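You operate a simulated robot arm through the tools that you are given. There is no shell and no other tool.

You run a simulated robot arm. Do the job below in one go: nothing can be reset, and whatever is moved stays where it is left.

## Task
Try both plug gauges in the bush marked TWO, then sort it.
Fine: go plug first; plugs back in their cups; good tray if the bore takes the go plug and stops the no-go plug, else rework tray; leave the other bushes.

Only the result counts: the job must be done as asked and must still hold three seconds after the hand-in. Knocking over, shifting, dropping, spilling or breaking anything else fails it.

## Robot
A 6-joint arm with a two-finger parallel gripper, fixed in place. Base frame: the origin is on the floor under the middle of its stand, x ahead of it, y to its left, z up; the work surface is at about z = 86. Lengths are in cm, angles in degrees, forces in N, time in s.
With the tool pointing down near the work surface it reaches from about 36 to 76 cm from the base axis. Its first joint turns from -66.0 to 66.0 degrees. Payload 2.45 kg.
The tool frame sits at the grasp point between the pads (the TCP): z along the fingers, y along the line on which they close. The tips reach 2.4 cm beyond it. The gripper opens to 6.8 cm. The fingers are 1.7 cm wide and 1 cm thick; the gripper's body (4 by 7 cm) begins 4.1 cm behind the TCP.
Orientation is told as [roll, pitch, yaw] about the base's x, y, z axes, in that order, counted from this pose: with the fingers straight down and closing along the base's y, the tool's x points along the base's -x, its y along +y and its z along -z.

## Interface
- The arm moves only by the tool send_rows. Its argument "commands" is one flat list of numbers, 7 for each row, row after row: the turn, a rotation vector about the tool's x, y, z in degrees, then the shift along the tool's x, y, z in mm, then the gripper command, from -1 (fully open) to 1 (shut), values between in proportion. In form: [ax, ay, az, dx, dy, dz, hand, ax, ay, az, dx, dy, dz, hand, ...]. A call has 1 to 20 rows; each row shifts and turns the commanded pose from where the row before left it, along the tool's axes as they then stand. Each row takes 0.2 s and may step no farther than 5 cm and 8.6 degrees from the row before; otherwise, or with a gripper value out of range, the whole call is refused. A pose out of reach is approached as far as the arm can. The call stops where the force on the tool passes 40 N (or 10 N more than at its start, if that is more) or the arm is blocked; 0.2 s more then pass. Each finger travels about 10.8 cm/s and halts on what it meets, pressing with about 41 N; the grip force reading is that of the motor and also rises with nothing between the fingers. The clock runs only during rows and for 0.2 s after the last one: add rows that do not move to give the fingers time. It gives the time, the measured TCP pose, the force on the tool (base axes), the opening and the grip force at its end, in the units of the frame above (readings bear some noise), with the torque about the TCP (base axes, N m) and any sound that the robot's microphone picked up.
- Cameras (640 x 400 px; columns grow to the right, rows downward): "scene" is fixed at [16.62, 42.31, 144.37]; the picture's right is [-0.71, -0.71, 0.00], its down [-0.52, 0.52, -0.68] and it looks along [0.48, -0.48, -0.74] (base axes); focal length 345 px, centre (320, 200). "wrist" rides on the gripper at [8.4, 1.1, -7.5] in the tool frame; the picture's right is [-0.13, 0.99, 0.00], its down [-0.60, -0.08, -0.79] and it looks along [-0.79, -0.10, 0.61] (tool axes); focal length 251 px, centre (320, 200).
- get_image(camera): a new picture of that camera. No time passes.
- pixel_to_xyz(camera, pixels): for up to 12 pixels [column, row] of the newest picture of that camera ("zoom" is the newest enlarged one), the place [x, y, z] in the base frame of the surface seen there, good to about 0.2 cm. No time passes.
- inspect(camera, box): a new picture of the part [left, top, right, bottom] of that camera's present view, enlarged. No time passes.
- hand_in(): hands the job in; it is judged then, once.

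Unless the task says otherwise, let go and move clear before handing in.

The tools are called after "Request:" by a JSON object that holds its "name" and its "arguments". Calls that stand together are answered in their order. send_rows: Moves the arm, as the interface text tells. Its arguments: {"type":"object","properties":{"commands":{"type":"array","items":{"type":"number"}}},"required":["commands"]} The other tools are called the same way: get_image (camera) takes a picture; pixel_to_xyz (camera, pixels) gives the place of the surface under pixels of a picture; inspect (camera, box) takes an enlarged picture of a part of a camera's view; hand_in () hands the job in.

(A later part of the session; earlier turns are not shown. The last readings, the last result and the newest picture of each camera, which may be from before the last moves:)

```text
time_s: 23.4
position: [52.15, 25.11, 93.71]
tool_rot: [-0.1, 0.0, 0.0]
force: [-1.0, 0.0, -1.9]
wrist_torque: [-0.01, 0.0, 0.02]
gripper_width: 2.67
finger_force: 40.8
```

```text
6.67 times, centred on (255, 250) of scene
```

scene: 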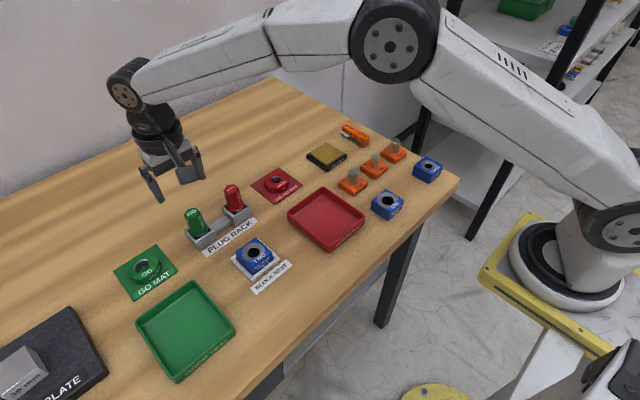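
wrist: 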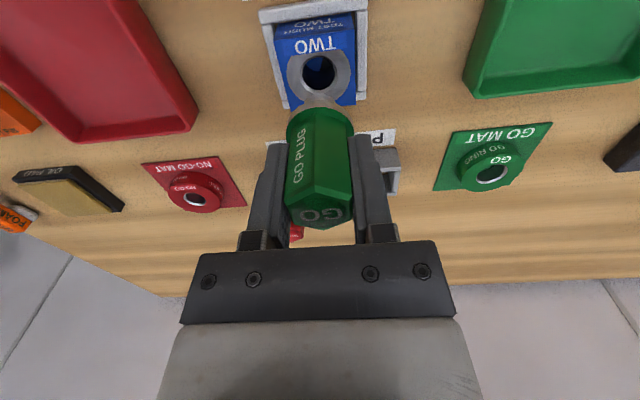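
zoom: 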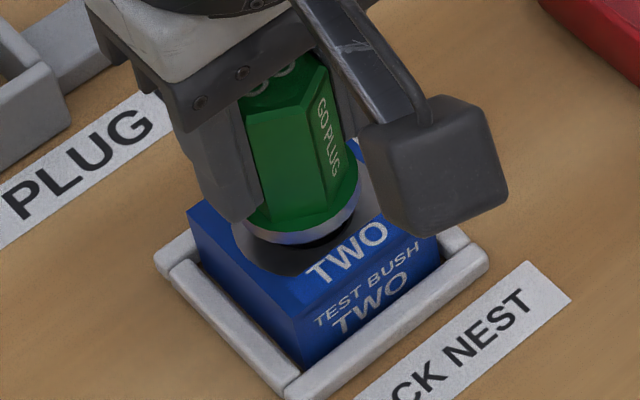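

The plug is coming out cleanly (no drag in the force) and the bush stays in the nest. I'll lift 8 cm clear.

Request:
{"name": "send_rows", "arguments": {"commands": [0, 0, 0, 0, 0, -5, 1, 0, 0, 0, 0, 0, -5, 1, 0, 0, 0, 0, 0, -10, 1, 0, 0, 0, 0, 0, -15, 1, 0, 0, 0, 0, 0, -20, 1, 0, 0, 0, 0, 0, -20, 1, 0, 0, 0, 0, 0, -5, 1, 0, 0, 0, 0, 0, 0, 1, 0, 0, 0, 0, 0, 0, 1]}}

Request:
{"name": "get_image", "arguments": {"camera": "scene"}}

Request:
{"name": "get_image", "arguments": {"camera": "wrist"}}

```text
time_s: 25.4
position: [52.2, 25.05, 101.78]
tool_rot: [0.0, 0.1, 0.0]
force: [-0.7, 0.4, -1.0]
wrist_torque: [0.02, 0.0, -0.01]
gripper_width: 2.71
finger_force: 40.9
```

```text
taken
```

scene: 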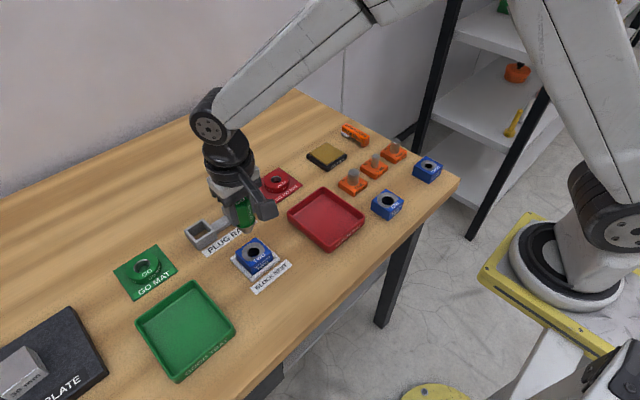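

```text
taken
```

wrist: 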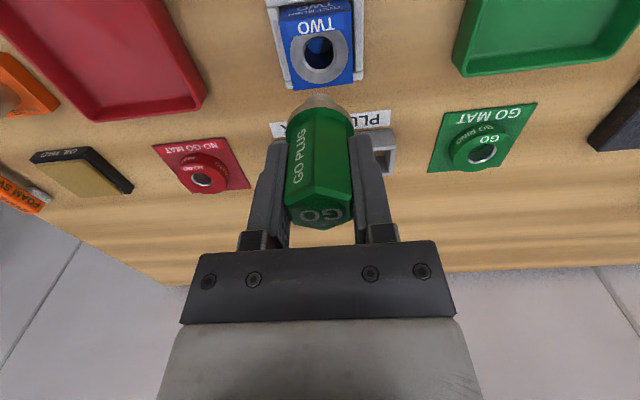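

The bush sits undisturbed and GO is out. Now I'll carry the GO plug back over its cup at (64.05, 29.40), staying high.

Request:
{"name": "send_rows", "arguments": {"commands": [0, 0, 0, -20, 7.3, 0, 1, 0, 0, 0, -30, 11, 0, 1, 0, 0, 0, -30, 11, 0, 1, 0, 0, 0, -25, 9, 0, 1, 0, 0, 0, -13.5, 5, 0, 1, 0, 0, 0, 0, 0, 15, 1, 0, 0, 0, 0, 0, 10, 1, 0, 0, 0, 0, 0, 0, 1, 0, 0, 0, 0, 0, 0, 1]}}

Request:
{"name": "send_rows", "arguments": {"commands": [0, 0, 0, 0, 0, 0, 1, 0, 0, 0, 0, 0, 0, 1]}}

Request:
{"name": "inspect", "arguments": {"camera": "scene", "box": [175, 195, 225, 245]}}

Request:
{"name": "inspect", "arguments": {"camera": "wrist", "box": [250, 20, 390, 140]}}

```text
time_s: 27.4
position: [63.8, 29.29, 99.17]
tool_rot: [0.1, 0.0, 0.0]
force: [-0.8, 0.0, -2.2]
wrist_torque: [0.0, -0.03, 0.04]
gripper_width: 2.67
finger_force: 41.5
```

```text
time_s: 28.0
position: [64.13, 29.28, 99.28]
tool_rot: [0.0, 0.0, 0.0]
force: [0.1, 0.0, -1.8]
wrist_torque: [0.04, 0.01, 0.01]
gripper_width: 2.64
finger_force: 41.3
```

```text
8.00 times, centred on (200, 220) of scene
```

zoom: 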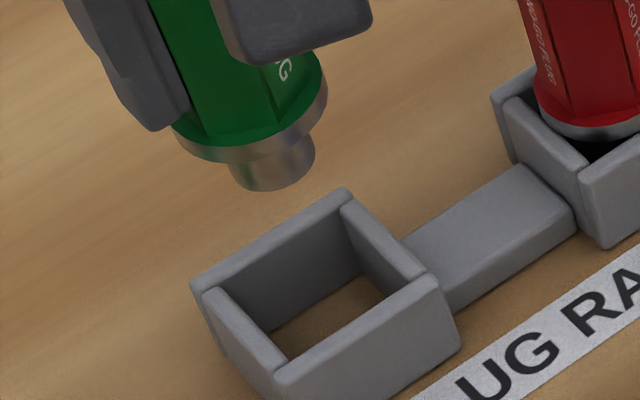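

```text
3.33 times, centred on (320, 80) of wrist
```

zoom: 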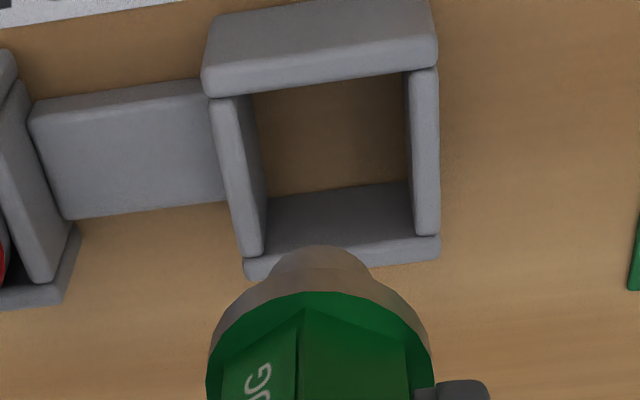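

The plug hangs above its cup; reading about (64.1, 29.28). I'll measure the cup's rims from this view to centre on it.

Request:
{"name": "pixel_to_xyz", "arguments": {"camera": "zoom", "pixels": [[228, 170], [242, 170], [412, 150], [424, 150], [215, 110], [232, 100], [410, 75], [432, 75], [310, 90], [310, 80], [250, 250], [430, 230]]}}

```text
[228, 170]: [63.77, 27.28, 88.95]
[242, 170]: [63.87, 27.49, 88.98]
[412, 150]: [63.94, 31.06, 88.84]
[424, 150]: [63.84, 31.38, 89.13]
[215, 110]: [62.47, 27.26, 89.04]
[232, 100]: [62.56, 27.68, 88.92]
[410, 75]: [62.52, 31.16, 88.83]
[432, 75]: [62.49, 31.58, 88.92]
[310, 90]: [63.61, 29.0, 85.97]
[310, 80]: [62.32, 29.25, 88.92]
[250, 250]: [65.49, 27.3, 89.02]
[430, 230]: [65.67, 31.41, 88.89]
```

The cup opening spans y≈27.5–31.05 and x≈62.4–65.7, and the plug's original resting pose was (64.05, 29.40). I'll shift y +1 mm and lower 50 mm so the shaft enters the cup, then check.

Request:
{"name": "send_rows", "arguments": {"commands": [0, 0, 0, 0, 1, 0, 1, 0, 0, 0, 0, 0, 15, 1, 0, 0, 0, 0, 0, 15, 1, 0, 0, 0, 0, 0, 10, 1, 0, 0, 0, 0, 0, 5, 1, 0, 0, 0, 0, 0, 5, 1, 0, 0, 0, 0, 0, 0, 1, 0, 0, 0, 0, 0, 0, 1, 0, 0, 0, 0, 0, 0, 1]}}

Request:
{"name": "inspect", "arguments": {"camera": "scene", "box": [175, 200, 225, 250]}}

Request:
{"name": "inspect", "arguments": {"camera": "wrist", "box": [250, 50, 390, 170]}}

```text
time_s: 30.0
position: [64.1, 29.28, 94.18]
tool_rot: [0.1, 0.0, -0.1]
force: [0.4, 0.4, -1.4]
wrist_torque: [-0.01, -0.02, 0.04]
gripper_width: 2.65
finger_force: 41.2
```

```text
8.00 times, centred on (200, 225) of scene
```

zoom: 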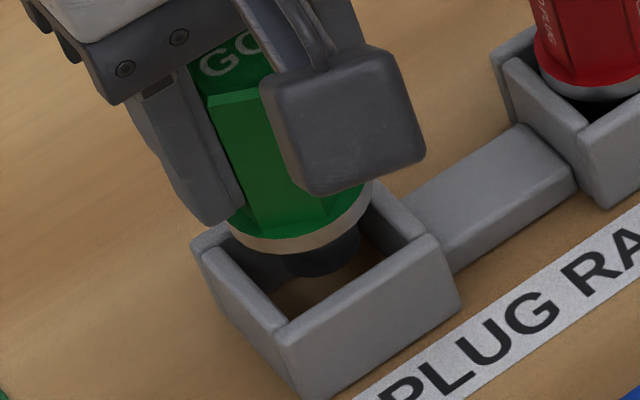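

```text
3.33 times, centred on (320, 110) of wrist
```

zoom: 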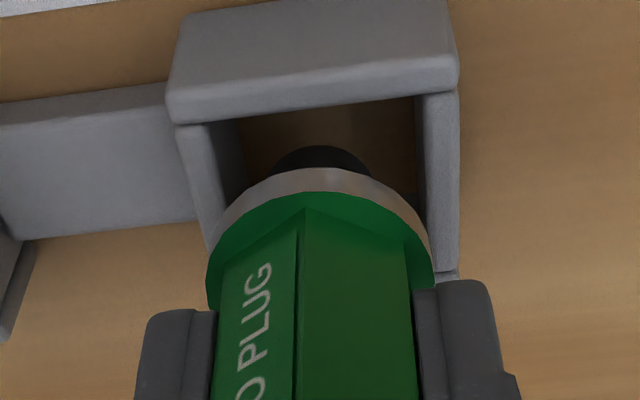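

Alignment with the cup looks good (scene flange 300 vs. 301 expected; wrist 320 vs. ~321). I'll lower 12 mm in small steps.

Request:
{"name": "send_rows", "arguments": {"commands": [0, 0, 0, 0, 0, 3, 1, 0, 0, 0, 0, 0, 3, 1, 0, 0, 0, 0, 0, 2, 1, 0, 0, 0, 0, 0, 2, 1, 0, 0, 0, 0, 0, 1, 1, 0, 0, 0, 0, 0, 0, 1, 0, 0, 0, 0, 0, 0, 1]}}

Request:
{"name": "inspect", "arguments": {"camera": "scene", "box": [175, 200, 225, 250]}}

Request:
{"name": "inspect", "arguments": {"camera": "wrist", "box": [250, 50, 390, 170]}}

```text
time_s: 31.6
position: [64.13, 29.48, 93.19]
tool_rot: [0.0, 0.0, 0.0]
force: [0.1, 0.8, -2.5]
wrist_torque: [0.01, 0.02, 0.01]
gripper_width: 2.66
finger_force: 40.8
```

```text
8.00 times, centred on (200, 225) of scene
```

zoom: 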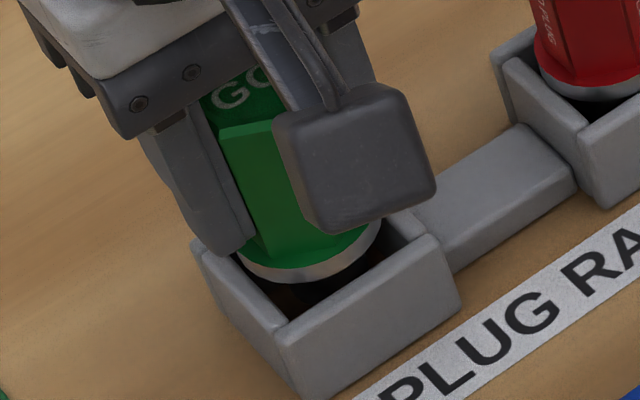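

```text
3.33 times, centred on (320, 110) of wrist
```

zoom: 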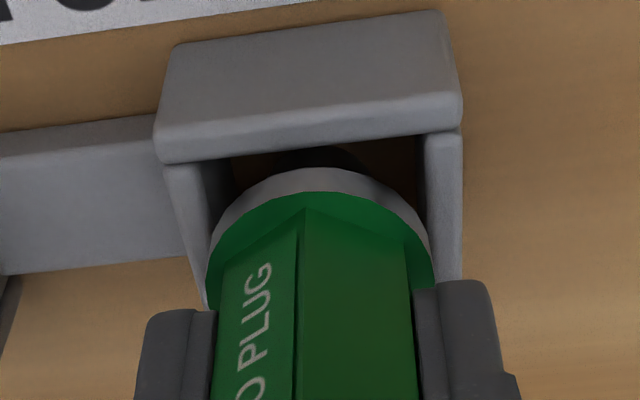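

z=93.19 and free; the flange is still centred within ~1 mm. I'll continue in 1 mm steps to seating at about z=92.65.

Request:
{"name": "send_rows", "arguments": {"commands": [0, 0, 0, 0, -0.7, 1, 1, 0, 0, 0, 0, 0, 1, 1, 0, 0, 0, 0, 0, 1, 1, 0, 0, 0, 0, 0, 1, 1, 0, 0, 0, 0, 0, 0, 1, 0, 0, 0, 0, 0, 0, 1]}}

Request:
{"name": "inspect", "arguments": {"camera": "scene", "box": [175, 200, 225, 250]}}

Request:
{"name": "inspect", "arguments": {"camera": "wrist", "box": [250, 50, 390, 170]}}

```text
time_s: 33.0
position: [63.87, 29.42, 92.84]
tool_rot: [-0.1, 0.0, 0.1]
force: [1.0, -0.3, -1.6]
wrist_torque: [-0.04, -0.01, 0.03]
gripper_width: 2.66
finger_force: 40.9
```

```text
8.00 times, centred on (200, 225) of scene
```

zoom: 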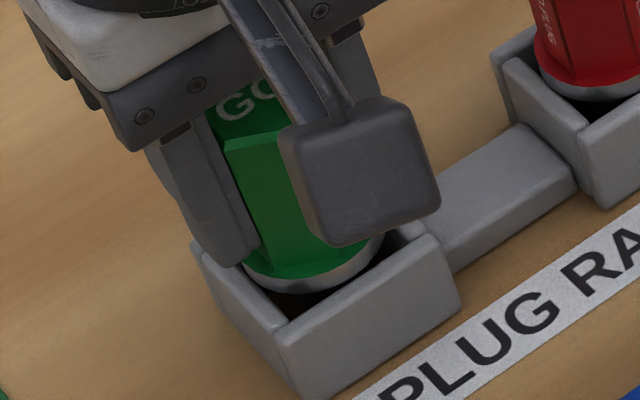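

```text
3.33 times, centred on (320, 110) of wrist
```

zoom: 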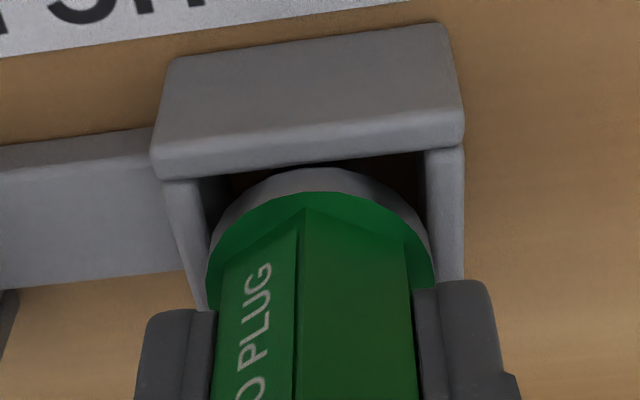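

Still no contact at z=92.84, flange inside/at the rim. Two or three more 1 mm steps should seat it.

Request:
{"name": "send_rows", "arguments": {"commands": [0, 0, 0, 0, 0, 1, 1, 0, 0, 0, 0, 0, 1, 1, 0, 0, 0, 0, 0, 0, 1, 0, 0, 0, 0, 0, 0, 1]}}

Request:
{"name": "inspect", "arguments": {"camera": "scene", "box": [175, 200, 225, 250]}}

```text
time_s: 34.0
position: [63.96, 29.26, 92.61]
tool_rot: [0.0, -0.1, 0.0]
force: [-0.2, 1.1, 1.4]
wrist_torque: [0.02, -0.04, -0.01]
gripper_width: 2.65
finger_force: 40.8
```

```text
8.00 times, centred on (200, 225) of scene
```

zoom: 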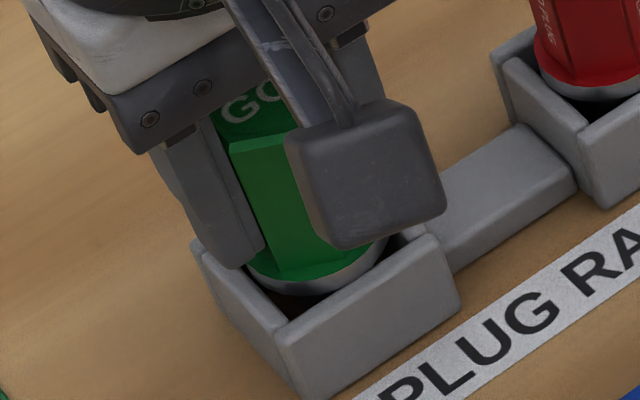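

Force z went from -1.8 to +1.4 N at z=92.61: just touching. One more 0.7 mm step to confirm it is seated before letting go.

Request:
{"name": "send_rows", "arguments": {"commands": [0, 0, 0, 0, 0, 0.7, 1, 0, 0, 0, 0, 0, 0, 1]}}

```text
time_s: 34.6
position: [63.9, 29.29, 92.74]
tool_rot: [0.0, -0.1, -0.1]
force: [-5.0, -1.7, 12.6]
wrist_torque: [-0.14, 0.04, -0.07]
gripper_width: 2.67
finger_force: 41.1
```

12.6 N up confirms it is seated. I'll relieve the press slightly and open the fingers gently, then fully.

Request:
{"name": "send_rows", "arguments": {"commands": [0, 0, 0, 0, 0, -0.7, 1, 0, 0, 0, 0, 0, 0, 0.1, 0, 0, 0, 0, 0, 0, 0.1, 0, 0, 0, 0, 0, 0, -0.5, 0, 0, 0, 0, 0, 0, -1, 0, 0, 0, 0, 0, 0, -1]}}

Request:
{"name": "inspect", "arguments": {"camera": "scene", "box": [175, 190, 235, 250]}}

Request:
{"name": "get_image", "arguments": {"camera": "wrist"}}

```text
time_s: 36.0
position: [63.97, 29.33, 92.67]
tool_rot: [0.0, 0.0, -0.1]
force: [-0.8, 0.3, -0.7]
wrist_torque: [-0.01, -0.02, -0.06]
gripper_width: 6.78
finger_force: 0.0
```

```text
6.67 times, centred on (205, 220) of scene
```

zoom: 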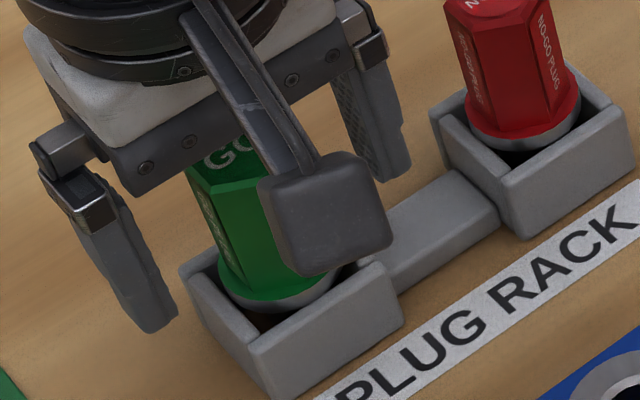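

```text
taken
```

wrist: 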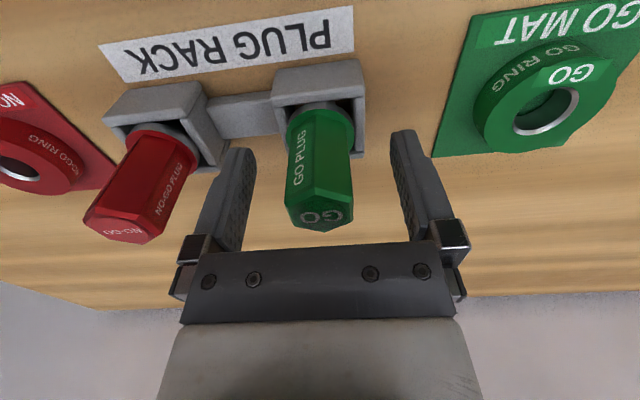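

The GO plug stands upright back in its cup and the fingers are open. I'll rise 11 cm and move over the NO-GO plug at about (64.0, 20.4).

Request:
{"name": "send_rows", "arguments": {"commands": [0, 0, 0, 0, 0, -10, -1, 0, 0, 0, 0, 0, -20, -1, 0, 0, 0, 0, 0, -30, -1, 0, 0, 0, 0, 0, -30, -1, 0, 0, 0, 0, 0, -20, -1, 0, 0, 0, 0, -25, 0, -1, 0, 0, 0, 0, -30, 0, -1, 0, 0, 0, 0, -25, 0, -1, 0, 0, 0, 0, -9, 0, -1, 0, 0, 0, 0, 0, 0, -1, 0, 0, 0, 0, 0, 0, -1, 0, 0, 0, 0, 0, 0, -1]}}

Request:
{"name": "get_image", "arguments": {"camera": "scene"}}

Request:
{"name": "inspect", "arguments": {"camera": "wrist", "box": [270, 20, 370, 120]}}

```text
time_s: 38.6
position: [63.99, 20.15, 103.4]
tool_rot: [0.1, 0.0, -0.1]
force: [0.5, 0.2, 0.8]
wrist_torque: [0.0, 0.0, 0.02]
gripper_width: 6.79
finger_force: 0.1
```

```text
taken
```

scene: 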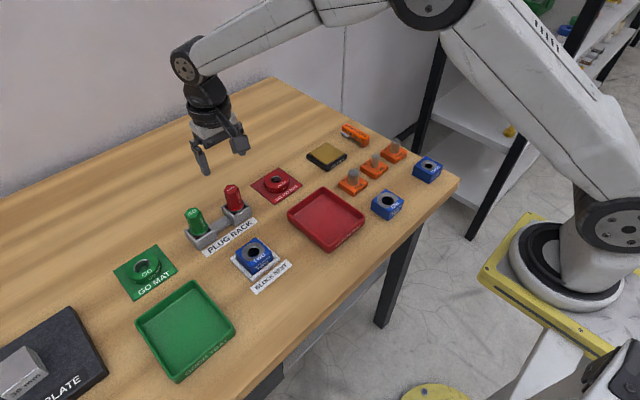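

```text
4.00 times, centred on (320, 70) of wrist
```

zoom: 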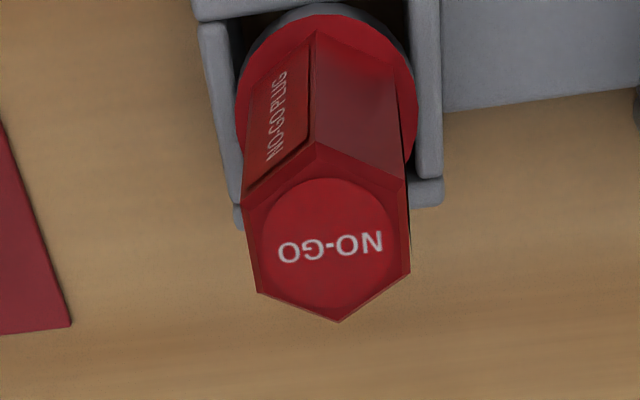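

The NO-GO plug is nearly below, its top at zoom (330,245), with both plugs upright in the scene view. I'll measure its hex vertices.

Request:
{"name": "pixel_to_xyz", "arguments": {"camera": "zoom", "pixels": [[247, 208], [318, 145], [402, 180], [405, 272], [338, 318], [260, 290], [330, 245], [240, 100], [413, 100], [215, 100], [425, 100]]}}

```text
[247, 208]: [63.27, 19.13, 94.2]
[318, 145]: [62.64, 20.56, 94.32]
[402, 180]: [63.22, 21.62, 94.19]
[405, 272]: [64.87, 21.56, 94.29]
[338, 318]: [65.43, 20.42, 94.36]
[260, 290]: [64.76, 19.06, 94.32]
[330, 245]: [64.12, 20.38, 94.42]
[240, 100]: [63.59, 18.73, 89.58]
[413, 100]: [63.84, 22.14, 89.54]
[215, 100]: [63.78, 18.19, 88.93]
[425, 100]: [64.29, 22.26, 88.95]
```

NO-GO axis is at about (64.03, 20.39), flats nearly aligned with x. I'll shift y +2.3 mm and descend to z≈92.6.

Request:
{"name": "send_rows", "arguments": {"commands": [0, 0, 0, 0, 2.3, 8, -1, 0, 0, 0, 0, 0, 20, -1, 0, 0, 0, 0, 0, 20, -1, 0, 0, 0, 0, 0, 20, -1, 0, 0, 0, 0, 0, 20, -1, 0, 0, 0, 0, 0, 14, -1, 0, 0, 0, 0, 0, 5, -1, 0, 0, 0, 0, 0, 0, -1, 0, 0, 0, 0, 0, 0, -1, 0, 0, 0, 0, 0, 0, -1]}}

Request:
{"name": "inspect", "arguments": {"camera": "wrist", "box": [220, 80, 420, 260]}}

Request:
{"name": "inspect", "arguments": {"camera": "scene", "box": [175, 150, 275, 250]}}

```text
time_s: 40.8
position: [64.1, 20.65, 92.94]
tool_rot: [0.0, 0.0, 0.0]
force: [-0.6, 0.4, 0.1]
wrist_torque: [-0.01, 0.0, -0.03]
gripper_width: 6.82
finger_force: 0.0
```

```text
2.22 times, centred on (320, 170) of wrist
```

zoom: 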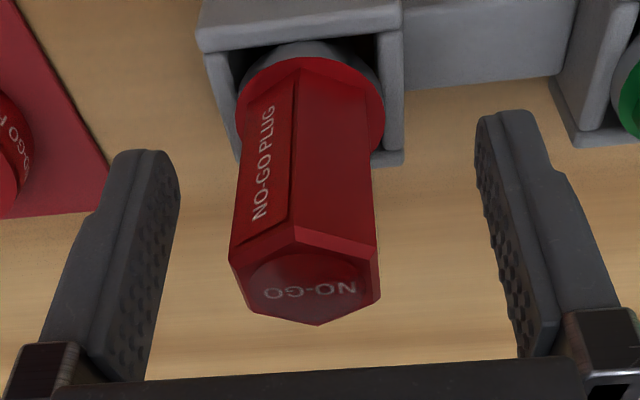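

```text
4.00 times, centred on (225, 200) of scene
```

zoom: 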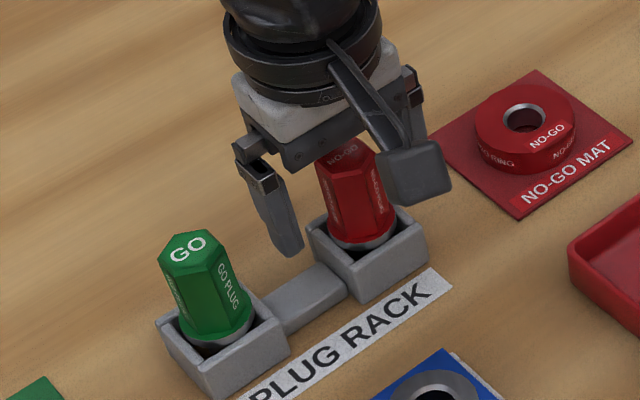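

The TCP ended at y=20.65, and the wrist view agrees the plug is ~2.5 mm to the -y side. I'll shift y -2.5 mm, down 3 mm, then check.

Request:
{"name": "send_rows", "arguments": {"commands": [0, 0, 0, 0, -2.5, 3, -1, 0, 0, 0, 0, 0, 0, -1, 0, 0, 0, 0, 0, 0, -1, 0, 0, 0, 0, 0, 0, -0.2, 0, 0, 0, 0, 0, 0, -0.2]}}

Request:
{"name": "inspect", "arguments": {"camera": "wrist", "box": [220, 80, 420, 260]}}

```text
time_s: 42.0
position: [63.94, 20.46, 92.68]
tool_rot: [0.0, 0.0, 0.0]
force: [-0.1, 0.7, -0.1]
wrist_torque: [0.01, -0.01, -0.03]
gripper_width: 4.08
finger_force: 0.0
```

```text
2.22 times, centred on (320, 170) of wrist
```

zoom: 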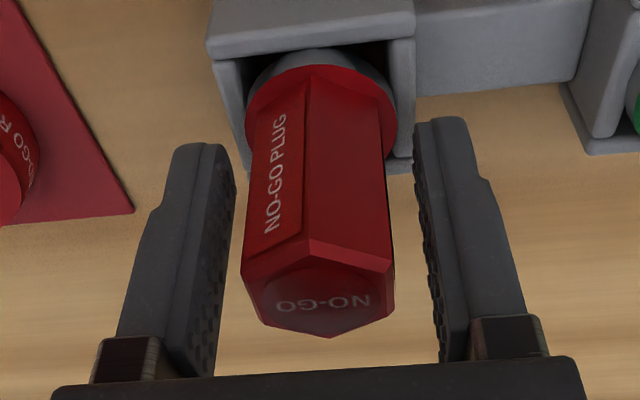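

Now the plug is centred between the fingers (zoom 318 vs. 317 when GO was gripped). I'll close on it.

Request:
{"name": "send_rows", "arguments": {"commands": [0, 0, 0, 0, 0, 0, 0.1, 0, 0, 0, 0, 0, 0, 0.2, 0, 0, 0, 0, 0, 0, 0.3, 0, 0, 0, 0, 0, 0, 1, 0, 0, 0, 0, 0, 0, 1, 0, 0, 0, 0, 0, 0, 1]}}

Request:
{"name": "inspect", "arguments": {"camera": "wrist", "box": [220, 80, 420, 260]}}

Request:
{"name": "inspect", "arguments": {"camera": "scene", "box": [205, 170, 265, 230]}}

```text
time_s: 43.4
position: [63.94, 20.64, 92.72]
tool_rot: [0.0, 0.1, 0.0]
force: [-0.3, -0.3, 0.2]
wrist_torque: [-0.01, 0.02, 0.01]
gripper_width: 2.67
finger_force: 41.1
```

```text
2.22 times, centred on (320, 170) of wrist
```

zoom: 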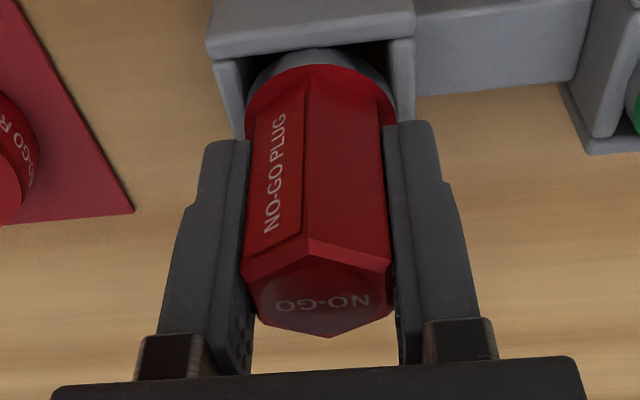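

```text
6.67 times, centred on (235, 200) of scene
```

zoom: 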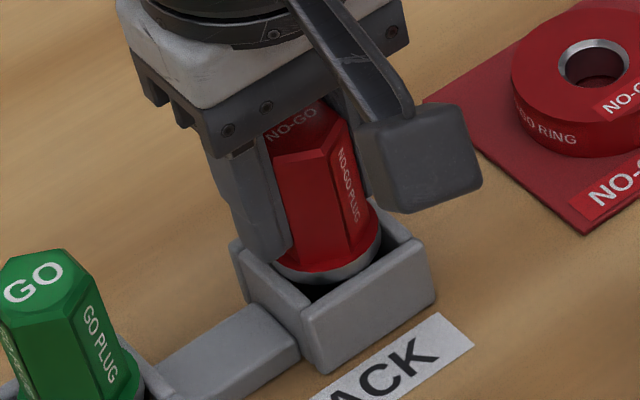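

NO-GO is gripped (2.67 cm, 41 N) and upright. I'll lift it straight up 9 cm.

Request:
{"name": "send_rows", "arguments": {"commands": [0, 0, 0, 0, 0, -5, 1, 0, 0, 0, 0, 0, -10, 1, 0, 0, 0, 0, 0, -10, 1, 0, 0, 0, 0, 0, -15, 1, 0, 0, 0, 0, 0, -20, 1, 0, 0, 0, 0, 0, -20, 1, 0, 0, 0, 0, 0, -10, 1, 0, 0, 0, 0, 0, 0, 1, 0, 0, 0, 0, 0, 0, 1]}}

Request:
{"name": "inspect", "arguments": {"camera": "scene", "box": [200, 140, 280, 220]}}

```text
time_s: 45.4
position: [63.95, 20.31, 101.62]
tool_rot: [0.1, -0.1, 0.1]
force: [0.0, -0.2, -1.5]
wrist_torque: [-0.04, -0.01, 0.0]
gripper_width: 2.65
finger_force: 40.3
```

```text
5.00 times, centred on (240, 180) of scene
```

zoom: 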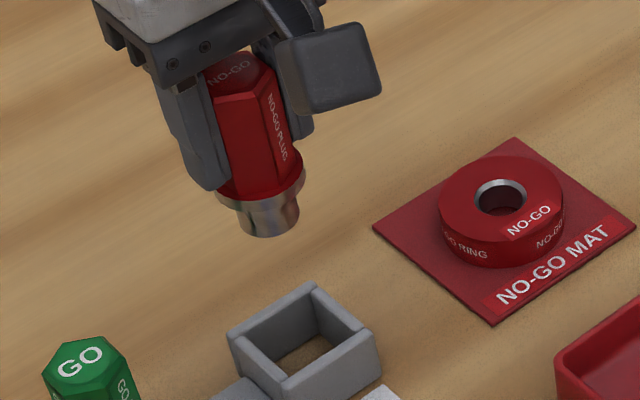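

NO-GO is out, shaft visible. I'll carry it over the bush at about (52.15, 24.97), stopping with the tip ~2 cm above it.

Request:
{"name": "send_rows", "arguments": {"commands": [0, 0, 0, 20, 7.5, 0, 1, 0, 0, 0, 30, 11.5, 0, 1, 0, 0, 0, 30, 11.5, 0, 1, 0, 0, 0, 25, 10, 0, 1, 0, 0, 0, 13, 5.2, 0, 1, 0, 0, 0, 0, 0, 15, 1, 0, 0, 0, 0, 0, 15, 1, 0, 0, 0, 0, 0, 10, 1, 0, 0, 0, 0, 0, 0, 1, 0, 0, 0, 0, 0, 0, 1, 0, 0, 0, 0, 0, 0, 1]}}

Request:
{"name": "inspect", "arguments": {"camera": "scene", "box": [235, 230, 275, 270]}}

Request:
{"name": "inspect", "arguments": {"camera": "wrist", "box": [260, 40, 380, 150]}}

```text
time_s: 47.8
position: [52.11, 25.12, 97.65]
tool_rot: [0.1, 0.0, -0.1]
force: [-0.5, -0.2, -1.5]
wrist_torque: [-0.02, 0.0, 0.01]
gripper_width: 2.64
finger_force: 41.2
```

```text
10.00 times, centred on (255, 250) of scene
```

zoom: 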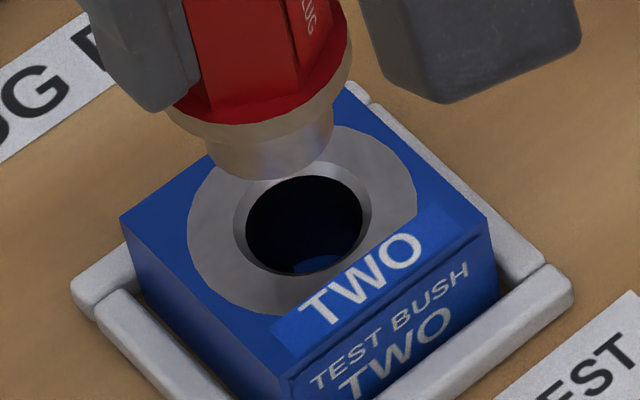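

```text
3.64 times, centred on (320, 95) of wrist
```

zoom: 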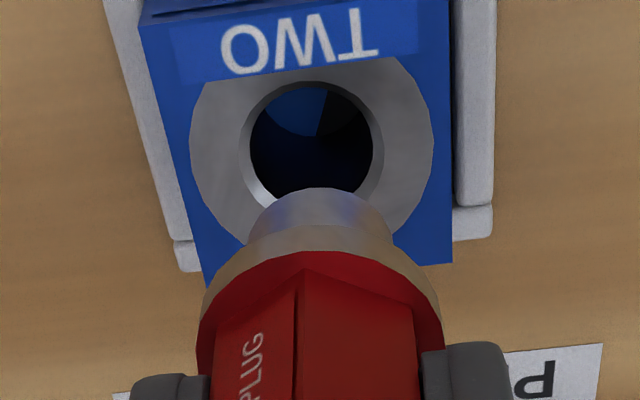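

The NO-GO shaft looks wider (zoom 127 px vs. GO's ~115). It's ~1.7 mm toward +y of the bore (wrist 321 vs. ~311), so I'll shift y -1.6 mm and x +0.6 mm and lower to just above the block.

Request:
{"name": "send_rows", "arguments": {"commands": [0, 0, 0, -0.6, -1.6, 0, 1, 0, 0, 0, 0, 0, 8, 1, 0, 0, 0, 0, 0, 8, 1, 0, 0, 0, 0, 0, 6, 1, 0, 0, 0, 0, 0, 0, 1, 0, 0, 0, 0, 0, 0, 1, 0, 0, 0, 0, 0, 0, 1, 0, 0, 0, 0, 0, 0, 1]}}

Request:
{"name": "inspect", "arguments": {"camera": "scene", "box": [235, 230, 275, 270]}}

Request:
{"name": "inspect", "arguments": {"camera": "wrist", "box": [260, 40, 380, 150]}}

```text
time_s: 49.6
position: [52.36, 24.66, 95.52]
tool_rot: [0.1, 0.0, 0.0]
force: [0.2, 0.0, -1.3]
wrist_torque: [0.02, -0.02, -0.03]
gripper_width: 2.67
finger_force: 40.7
```

```text
10.00 times, centred on (255, 250) of scene
```

zoom: 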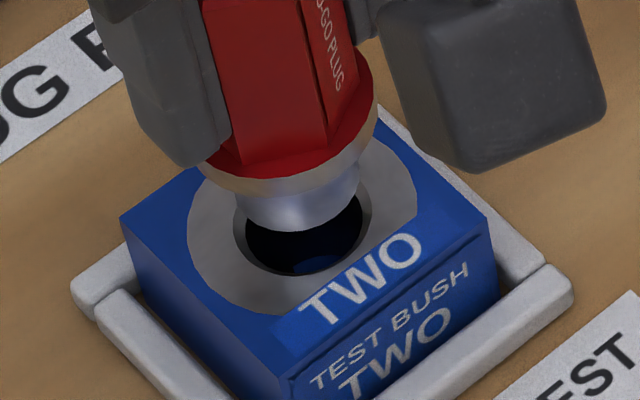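

```text
3.64 times, centred on (320, 95) of wrist
```

zoom: 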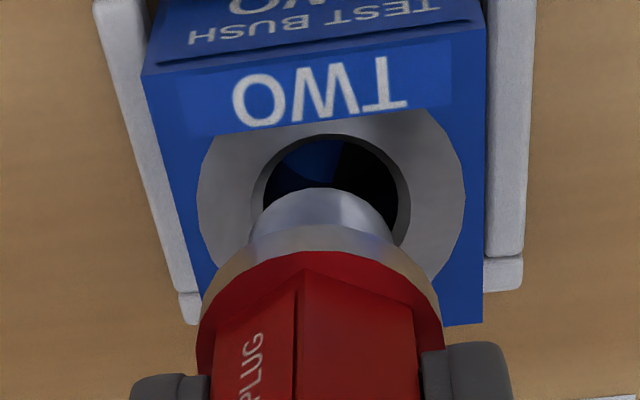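

Now it reads y=24.66 and the wrist view shows it ~2 mm toward -y (shaft 320 vs. bore 331). I'll correct y +1.9 mm, x -0.8 mm and look again.

Request:
{"name": "send_rows", "arguments": {"commands": [0, 0, 0, 0.8, 1.9, 0, 1, 0, 0, 0, 0, 0, 0, 1, 0, 0, 0, 0, 0, 0, 1, 0, 0, 0, 0, 0, 0, 1, 0, 0, 0, 0, 0, 0, 1]}}

Request:
{"name": "inspect", "arguments": {"camera": "scene", "box": [235, 230, 275, 270]}}

Request:
{"name": "inspect", "arguments": {"camera": "wrist", "box": [260, 40, 380, 150]}}

```text
time_s: 50.8
position: [52.14, 25.01, 95.43]
tool_rot: [0.0, -0.1, 0.0]
force: [0.7, 0.0, -2.4]
wrist_torque: [-0.02, 0.05, -0.02]
gripper_width: 2.65
finger_force: 40.9
```

```text
10.00 times, centred on (255, 250) of scene
```

zoom: 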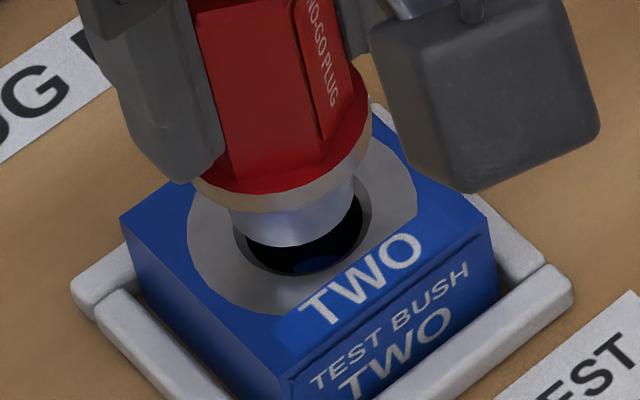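

```text
3.64 times, centred on (320, 95) of wrist
```

zoom: 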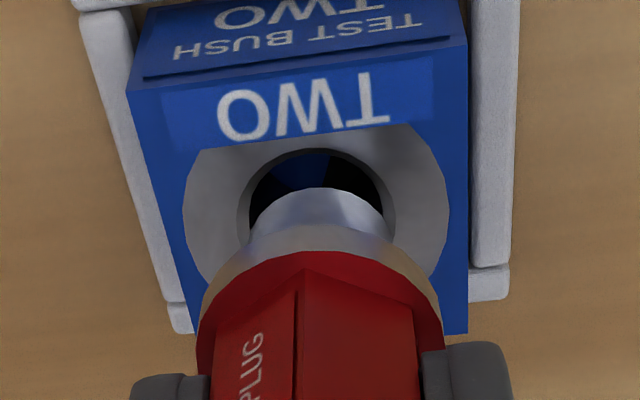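

Aligned to within ~0.7 mm (wrist 320 vs. 316, scene 293 vs. ~297). I'll lower in 1 mm steps, watching for where it stops.

Request:
{"name": "send_rows", "arguments": {"commands": [0, 0, 0, 0, 0, 1, 1, 0, 0, 0, 0, 0, 1, 1, 0, 0, 0, 0, 0, 1, 1, 0, 0, 0, 0, 0, 1, 1, 0, 0, 0, 0, 0, 1, 1, 0, 0, 0, 0, 0, 1, 1, 0, 0, 0, 0, 0, 0, 1, 0, 0, 0, 0, 0, 0, 1]}}

Request:
{"name": "inspect", "arguments": {"camera": "scene", "box": [235, 230, 275, 270]}}

Request:
{"name": "inspect", "arguments": {"camera": "wrist", "box": [260, 40, 380, 150]}}

```text
time_s: 52.6
position: [52.14, 25.09, 94.87]
tool_rot: [0.0, 0.0, 0.0]
force: [0.6, 0.4, -1.9]
wrist_torque: [-0.01, -0.01, -0.03]
gripper_width: 2.68
finger_force: 40.8
```

```text
10.00 times, centred on (255, 250) of scene
```

zoom: 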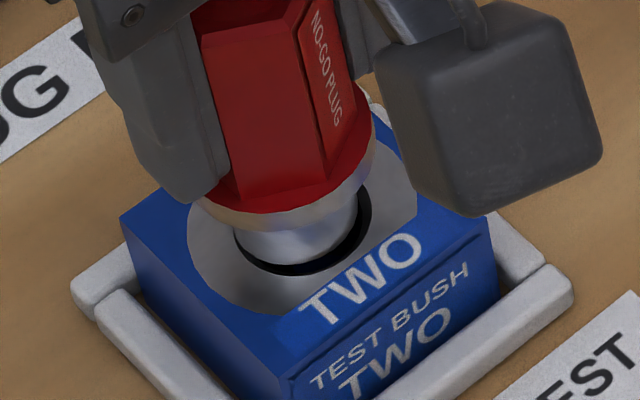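

```text
3.64 times, centred on (320, 95) of wrist
```

zoom: 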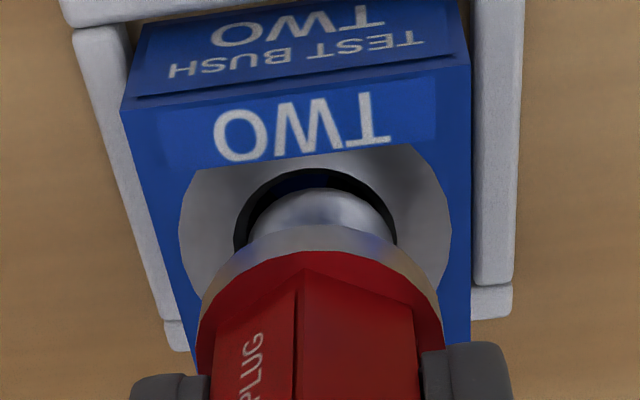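

Tip is about level with the block top, no contact yet, centred within ~0.8 mm. I'll continue 1 mm at a time with a small -0.5 mm y trim.

Request:
{"name": "send_rows", "arguments": {"commands": [0, 0, 0, 0, -0.5, 1, 1, 0, 0, 0, 0, 0, 1, 1, 0, 0, 0, 0, 0, 1, 1, 0, 0, 0, 0, 0, 0, 1, 0, 0, 0, 0, 0, 0, 1]}}

Request:
{"name": "inspect", "arguments": {"camera": "scene", "box": [235, 230, 275, 270]}}

Request:
{"name": "inspect", "arguments": {"camera": "wrist", "box": [260, 40, 380, 150]}}

```text
time_s: 53.8
position: [52.07, 25.13, 94.6]
tool_rot: [0.1, 0.0, 0.0]
force: [-7.9, -3.6, 13.0]
wrist_torque: [-0.17, 0.27, -0.02]
gripper_width: 2.67
finger_force: 41.0
```

```text
10.00 times, centred on (255, 250) of scene
```

zoom: 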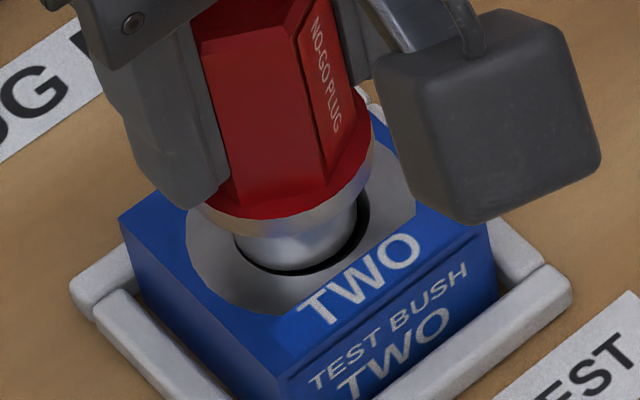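

```text
3.64 times, centred on (320, 95) of wrist
```

zoom: 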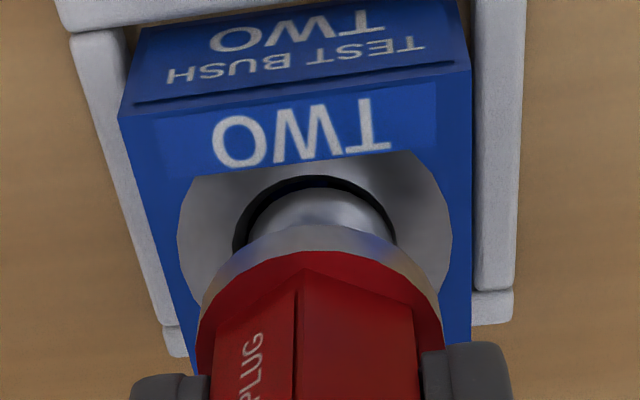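

First contact: 13 N up, with -7.9/-3.6 N sideways, so the shaft touches the chamfer on its +x/+y side; the views show the gap on the -x/-y side too. I'll ease off, shift about -0.9 mm in x and y to centre it, and press again for a fair test.

Request:
{"name": "send_rows", "arguments": {"commands": [0, 0, 0, 0, 0, -1, 1, 0, 0, 0, 0.9, -0.9, 0, 1, 0, 0, 0, 0, 0, 0, 1, 0, 0, 0, 0, 0, 0, 1]}}

Request:
{"name": "inspect", "arguments": {"camera": "scene", "box": [245, 240, 265, 260]}}

Request:
{"name": "inspect", "arguments": {"camera": "wrist", "box": [280, 60, 360, 130]}}

```text
time_s: 54.8
position: [52.21, 24.97, 94.59]
tool_rot: [0.0, 0.0, -0.1]
force: [-1.4, 0.6, -0.1]
wrist_torque: [0.04, 0.03, -0.02]
gripper_width: 2.66
finger_force: 40.4
```

```text
16.00 times, centred on (255, 250) of scene
```

zoom: 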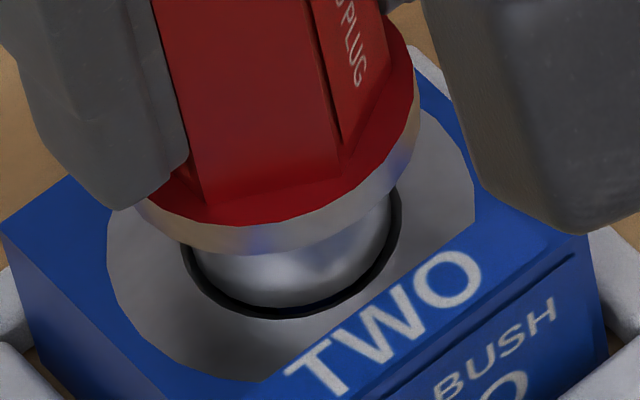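

```text
5.71 times, centred on (320, 95) of wrist
```

zoom: 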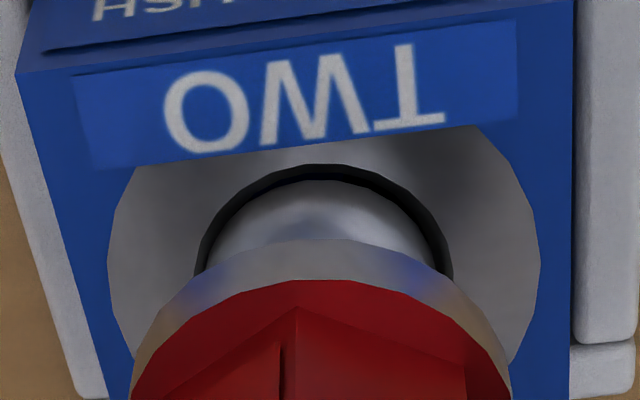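

Now the gap around the shaft is even in both views, and force is near zero. I'll press down 1 mm at a time.

Request:
{"name": "send_rows", "arguments": {"commands": [0, 0, 0, 0, 0, 1, 1, 0, 0, 0, 0, 0, 1, 1, 0, 0, 0, 0, 0, 0, 1, 0, 0, 0, 0, 0, 0, 1]}}

Request:
{"name": "inspect", "arguments": {"camera": "scene", "box": [245, 240, 265, 260]}}

```text
time_s: 55.8
position: [52.08, 24.95, 94.45]
tool_rot: [0.1, -0.1, 0.0]
force: [-5.5, 1.8, 12.8]
wrist_torque: [0.0, 0.12, 0.0]
gripper_width: 2.69
finger_force: 40.7
```

```text
16.00 times, centred on (255, 250) of scene
```

zoom: 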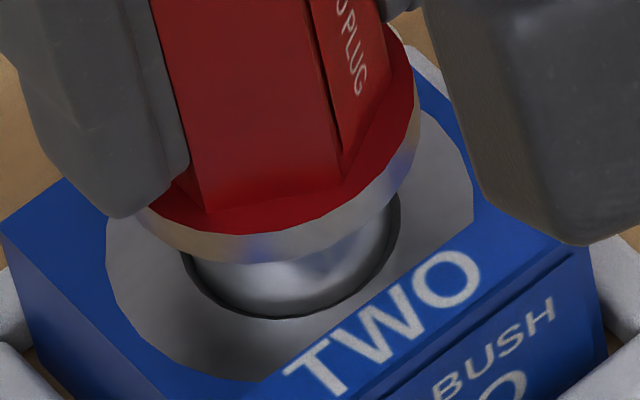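

Contact again at 13 N and z=94.45, slightly biased to +x. I'll trim x by -0.5 mm and y by +0.2 mm, and press further to see if it gives or stops.

Request:
{"name": "send_rows", "arguments": {"commands": [0, 0, 0, 0.5, 0.2, 0, 1, 0, 0, 0, 0, 0, 1, 1, 0, 0, 0, 0, 0, 0, 1, 0, 0, 0, 0, 0, 0, 1]}}

Request:
{"name": "inspect", "arguments": {"camera": "scene", "box": [245, 240, 265, 260]}}

Request:
{"name": "inspect", "arguments": {"camera": "wrist", "box": [280, 60, 360, 130]}}

```text
time_s: 56.8
position: [52.12, 24.88, 94.56]
tool_rot: [0.2, -0.1, -0.1]
force: [-5.9, -4.1, 30.6]
wrist_torque: [-0.21, 0.26, 0.02]
gripper_width: 2.68
finger_force: 41.3
```

```text
16.00 times, centred on (255, 250) of scene
```

zoom: 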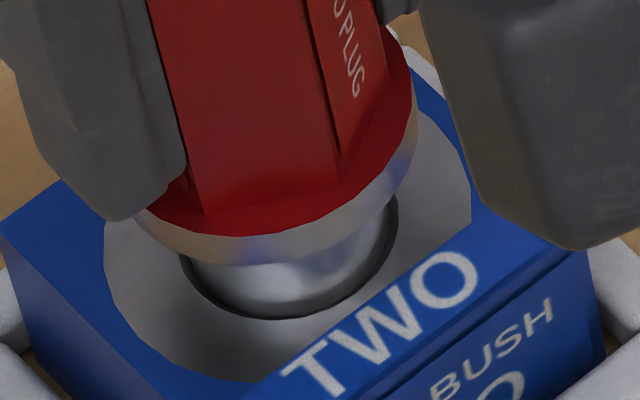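

```text
5.71 times, centred on (320, 95) of wrist
```

zoom: 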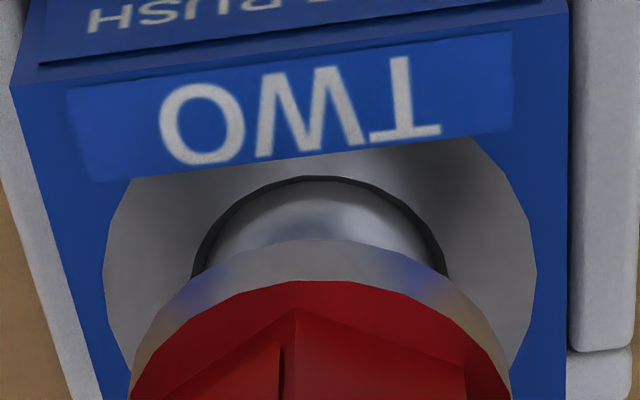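

It holds at z≈94.5 under 31 N with little sideways force, seated evenly on the chamfer, about 19 mm above where full insertion would be. For certainty I'll nudge -0.5/-0.3 mm toward centre under load and see whether it drops.

Request:
{"name": "send_rows", "arguments": {"commands": [0, 0, 0, 0.5, -0.3, 0, 1, 0, 0, 0, 0, 0, 0, 1, 0, 0, 0, 0, 0, 0.4, 1, 0, 0, 0, 0, 0, 0, 1]}}

Request:
{"name": "inspect", "arguments": {"camera": "scene", "box": [225, 220, 285, 280]}}

```text
time_s: 57.8
position: [52.07, 24.95, 94.44]
tool_rot: [0.1, -0.2, 0.0]
force: [-3.6, 3.2, 28.2]
wrist_torque: [0.12, 0.13, 0.0]
gripper_width: 2.65
finger_force: 40.6
```

```text
6.67 times, centred on (255, 250) of scene
```

zoom: 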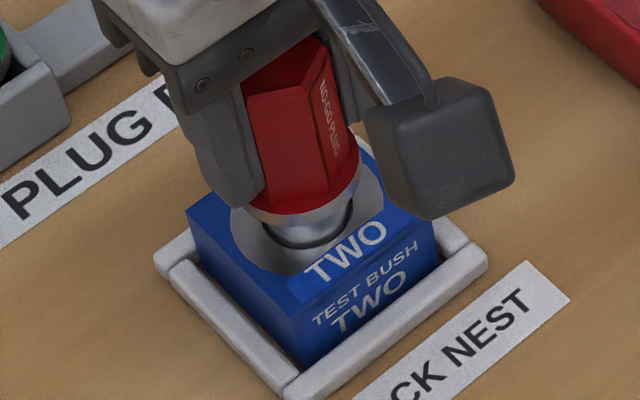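

Still stopped at z=94.44 under 28 N with near-zero side force, so the bore stops the NO-GO: bush TWO is good. I'll lift the NO-GO clear.

Request:
{"name": "send_rows", "arguments": {"commands": [0, 0, 0, 0, 0, -3, 1, 0, 0, 0, 0, 0, -5, 1, 0, 0, 0, 0, 0, -10, 1, 0, 0, 0, 0, 0, -15, 1, 0, 0, 0, 0, 0, -20, 1, 0, 0, 0, 0, 0, -20, 1, 0, 0, 0, 0, 0, 0, 1, 0, 0, 0, 0, 0, 0, 1]}}

Request:
{"name": "inspect", "arguments": {"camera": "scene", "box": [215, 190, 295, 290]}}

```text
time_s: 59.6
position: [51.85, 24.88, 101.73]
tool_rot: [0.0, -0.1, 0.0]
force: [-0.4, 0.4, -1.6]
wrist_torque: [0.0, 0.03, -0.02]
gripper_width: 2.66
finger_force: 41.2
```

```text
4.00 times, centred on (255, 240) of scene
```

zoom: 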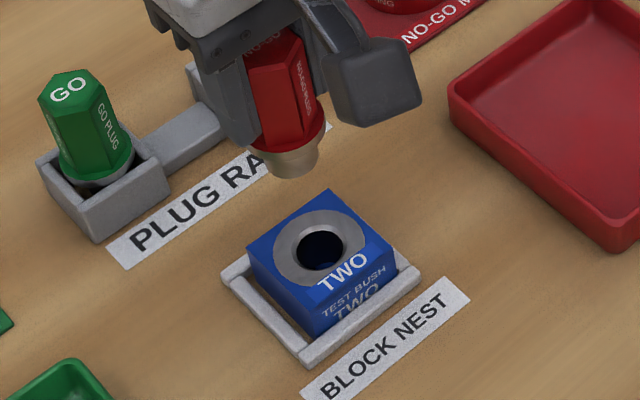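

The bush stays put in the nest. I'll carry the NO-GO back over its cup at about (64.0, 20.42).

Request:
{"name": "send_rows", "arguments": {"commands": [0, 0, 0, -20, -7.3, 0, 1, 0, 0, 0, -30, -11.2, 0, 1, 0, 0, 0, -30, -11.2, 0, 1, 0, 0, 0, -27, -10, 0, 1, 0, 0, 0, -13, -5, 0, 1, 0, 0, 0, 0, 0, 15, 1, 0, 0, 0, 0, 0, 10, 1, 0, 0, 0, 0, 0, 0, 1, 0, 0, 0, 0, 0, 0, 1, 0, 0, 0, 0, 0, 0, 1]}}

Request:
{"name": "inspect", "arguments": {"camera": "scene", "box": [205, 170, 265, 230]}}

Request:
{"name": "inspect", "arguments": {"camera": "wrist", "box": [250, 20, 390, 140]}}

```text
time_s: 61.8
position: [64.03, 20.27, 99.05]
tool_rot: [0.0, 0.0, 0.0]
force: [-0.2, 0.2, -1.8]
wrist_torque: [0.0, -0.02, -0.01]
gripper_width: 2.66
finger_force: 41.4
```

```text
6.67 times, centred on (235, 200) of scene
```

zoom: 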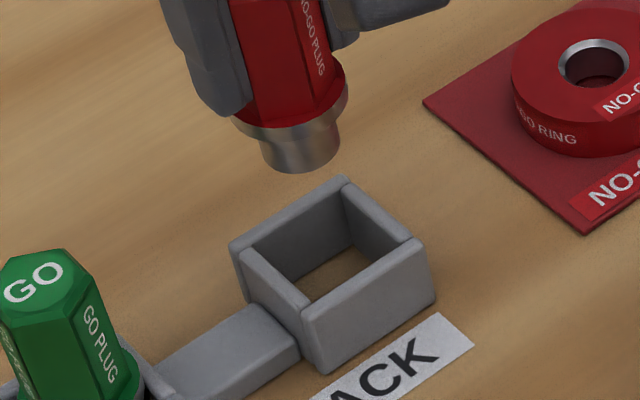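

```text
3.33 times, centred on (320, 80) of wrist
```

zoom: 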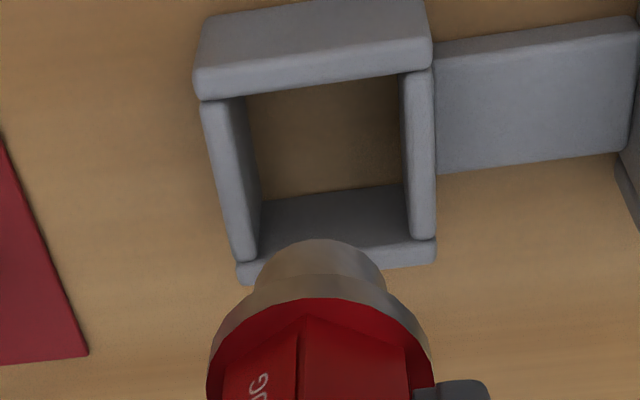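

The plug hangs centred over its cup in the wrist view (322 vs. 320) and within ~1 mm in the scene. I'll add +0.8 mm x and lower 50 mm, then check.

Request:
{"name": "send_rows", "arguments": {"commands": [0, 0, 0, -0.8, 0, 0, 1, 0, 0, 0, 0, 0, 15, 1, 0, 0, 0, 0, 0, 15, 1, 0, 0, 0, 0, 0, 10, 1, 0, 0, 0, 0, 0, 5, 1, 0, 0, 0, 0, 0, 5, 1, 0, 0, 0, 0, 0, 0, 1, 0, 0, 0, 0, 0, 0, 1, 0, 0, 0, 0, 0, 0, 1]}}

Request:
{"name": "inspect", "arguments": {"camera": "scene", "box": [210, 175, 260, 225]}}

Request:
{"name": "inspect", "arguments": {"camera": "wrist", "box": [250, 50, 390, 170]}}

```text
time_s: 63.8
position: [64.06, 20.36, 94.01]
tool_rot: [0.0, 0.0, 0.0]
force: [0.1, -0.1, -1.7]
wrist_torque: [-0.02, 0.01, 0.0]
gripper_width: 2.69
finger_force: 41.3
```

```text
8.00 times, centred on (235, 200) of scene
```

zoom: 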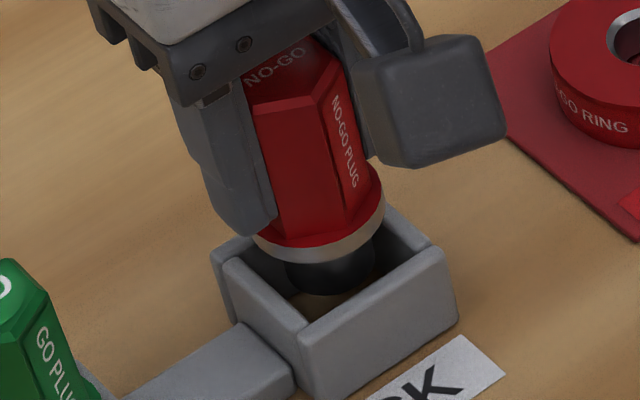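

```text
3.33 times, centred on (320, 110) of wrist
```

zoom: 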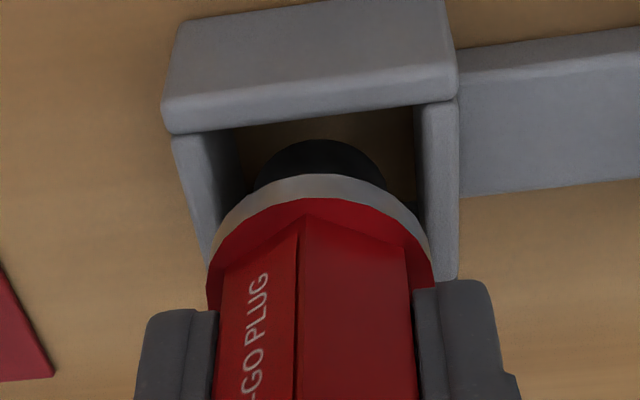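

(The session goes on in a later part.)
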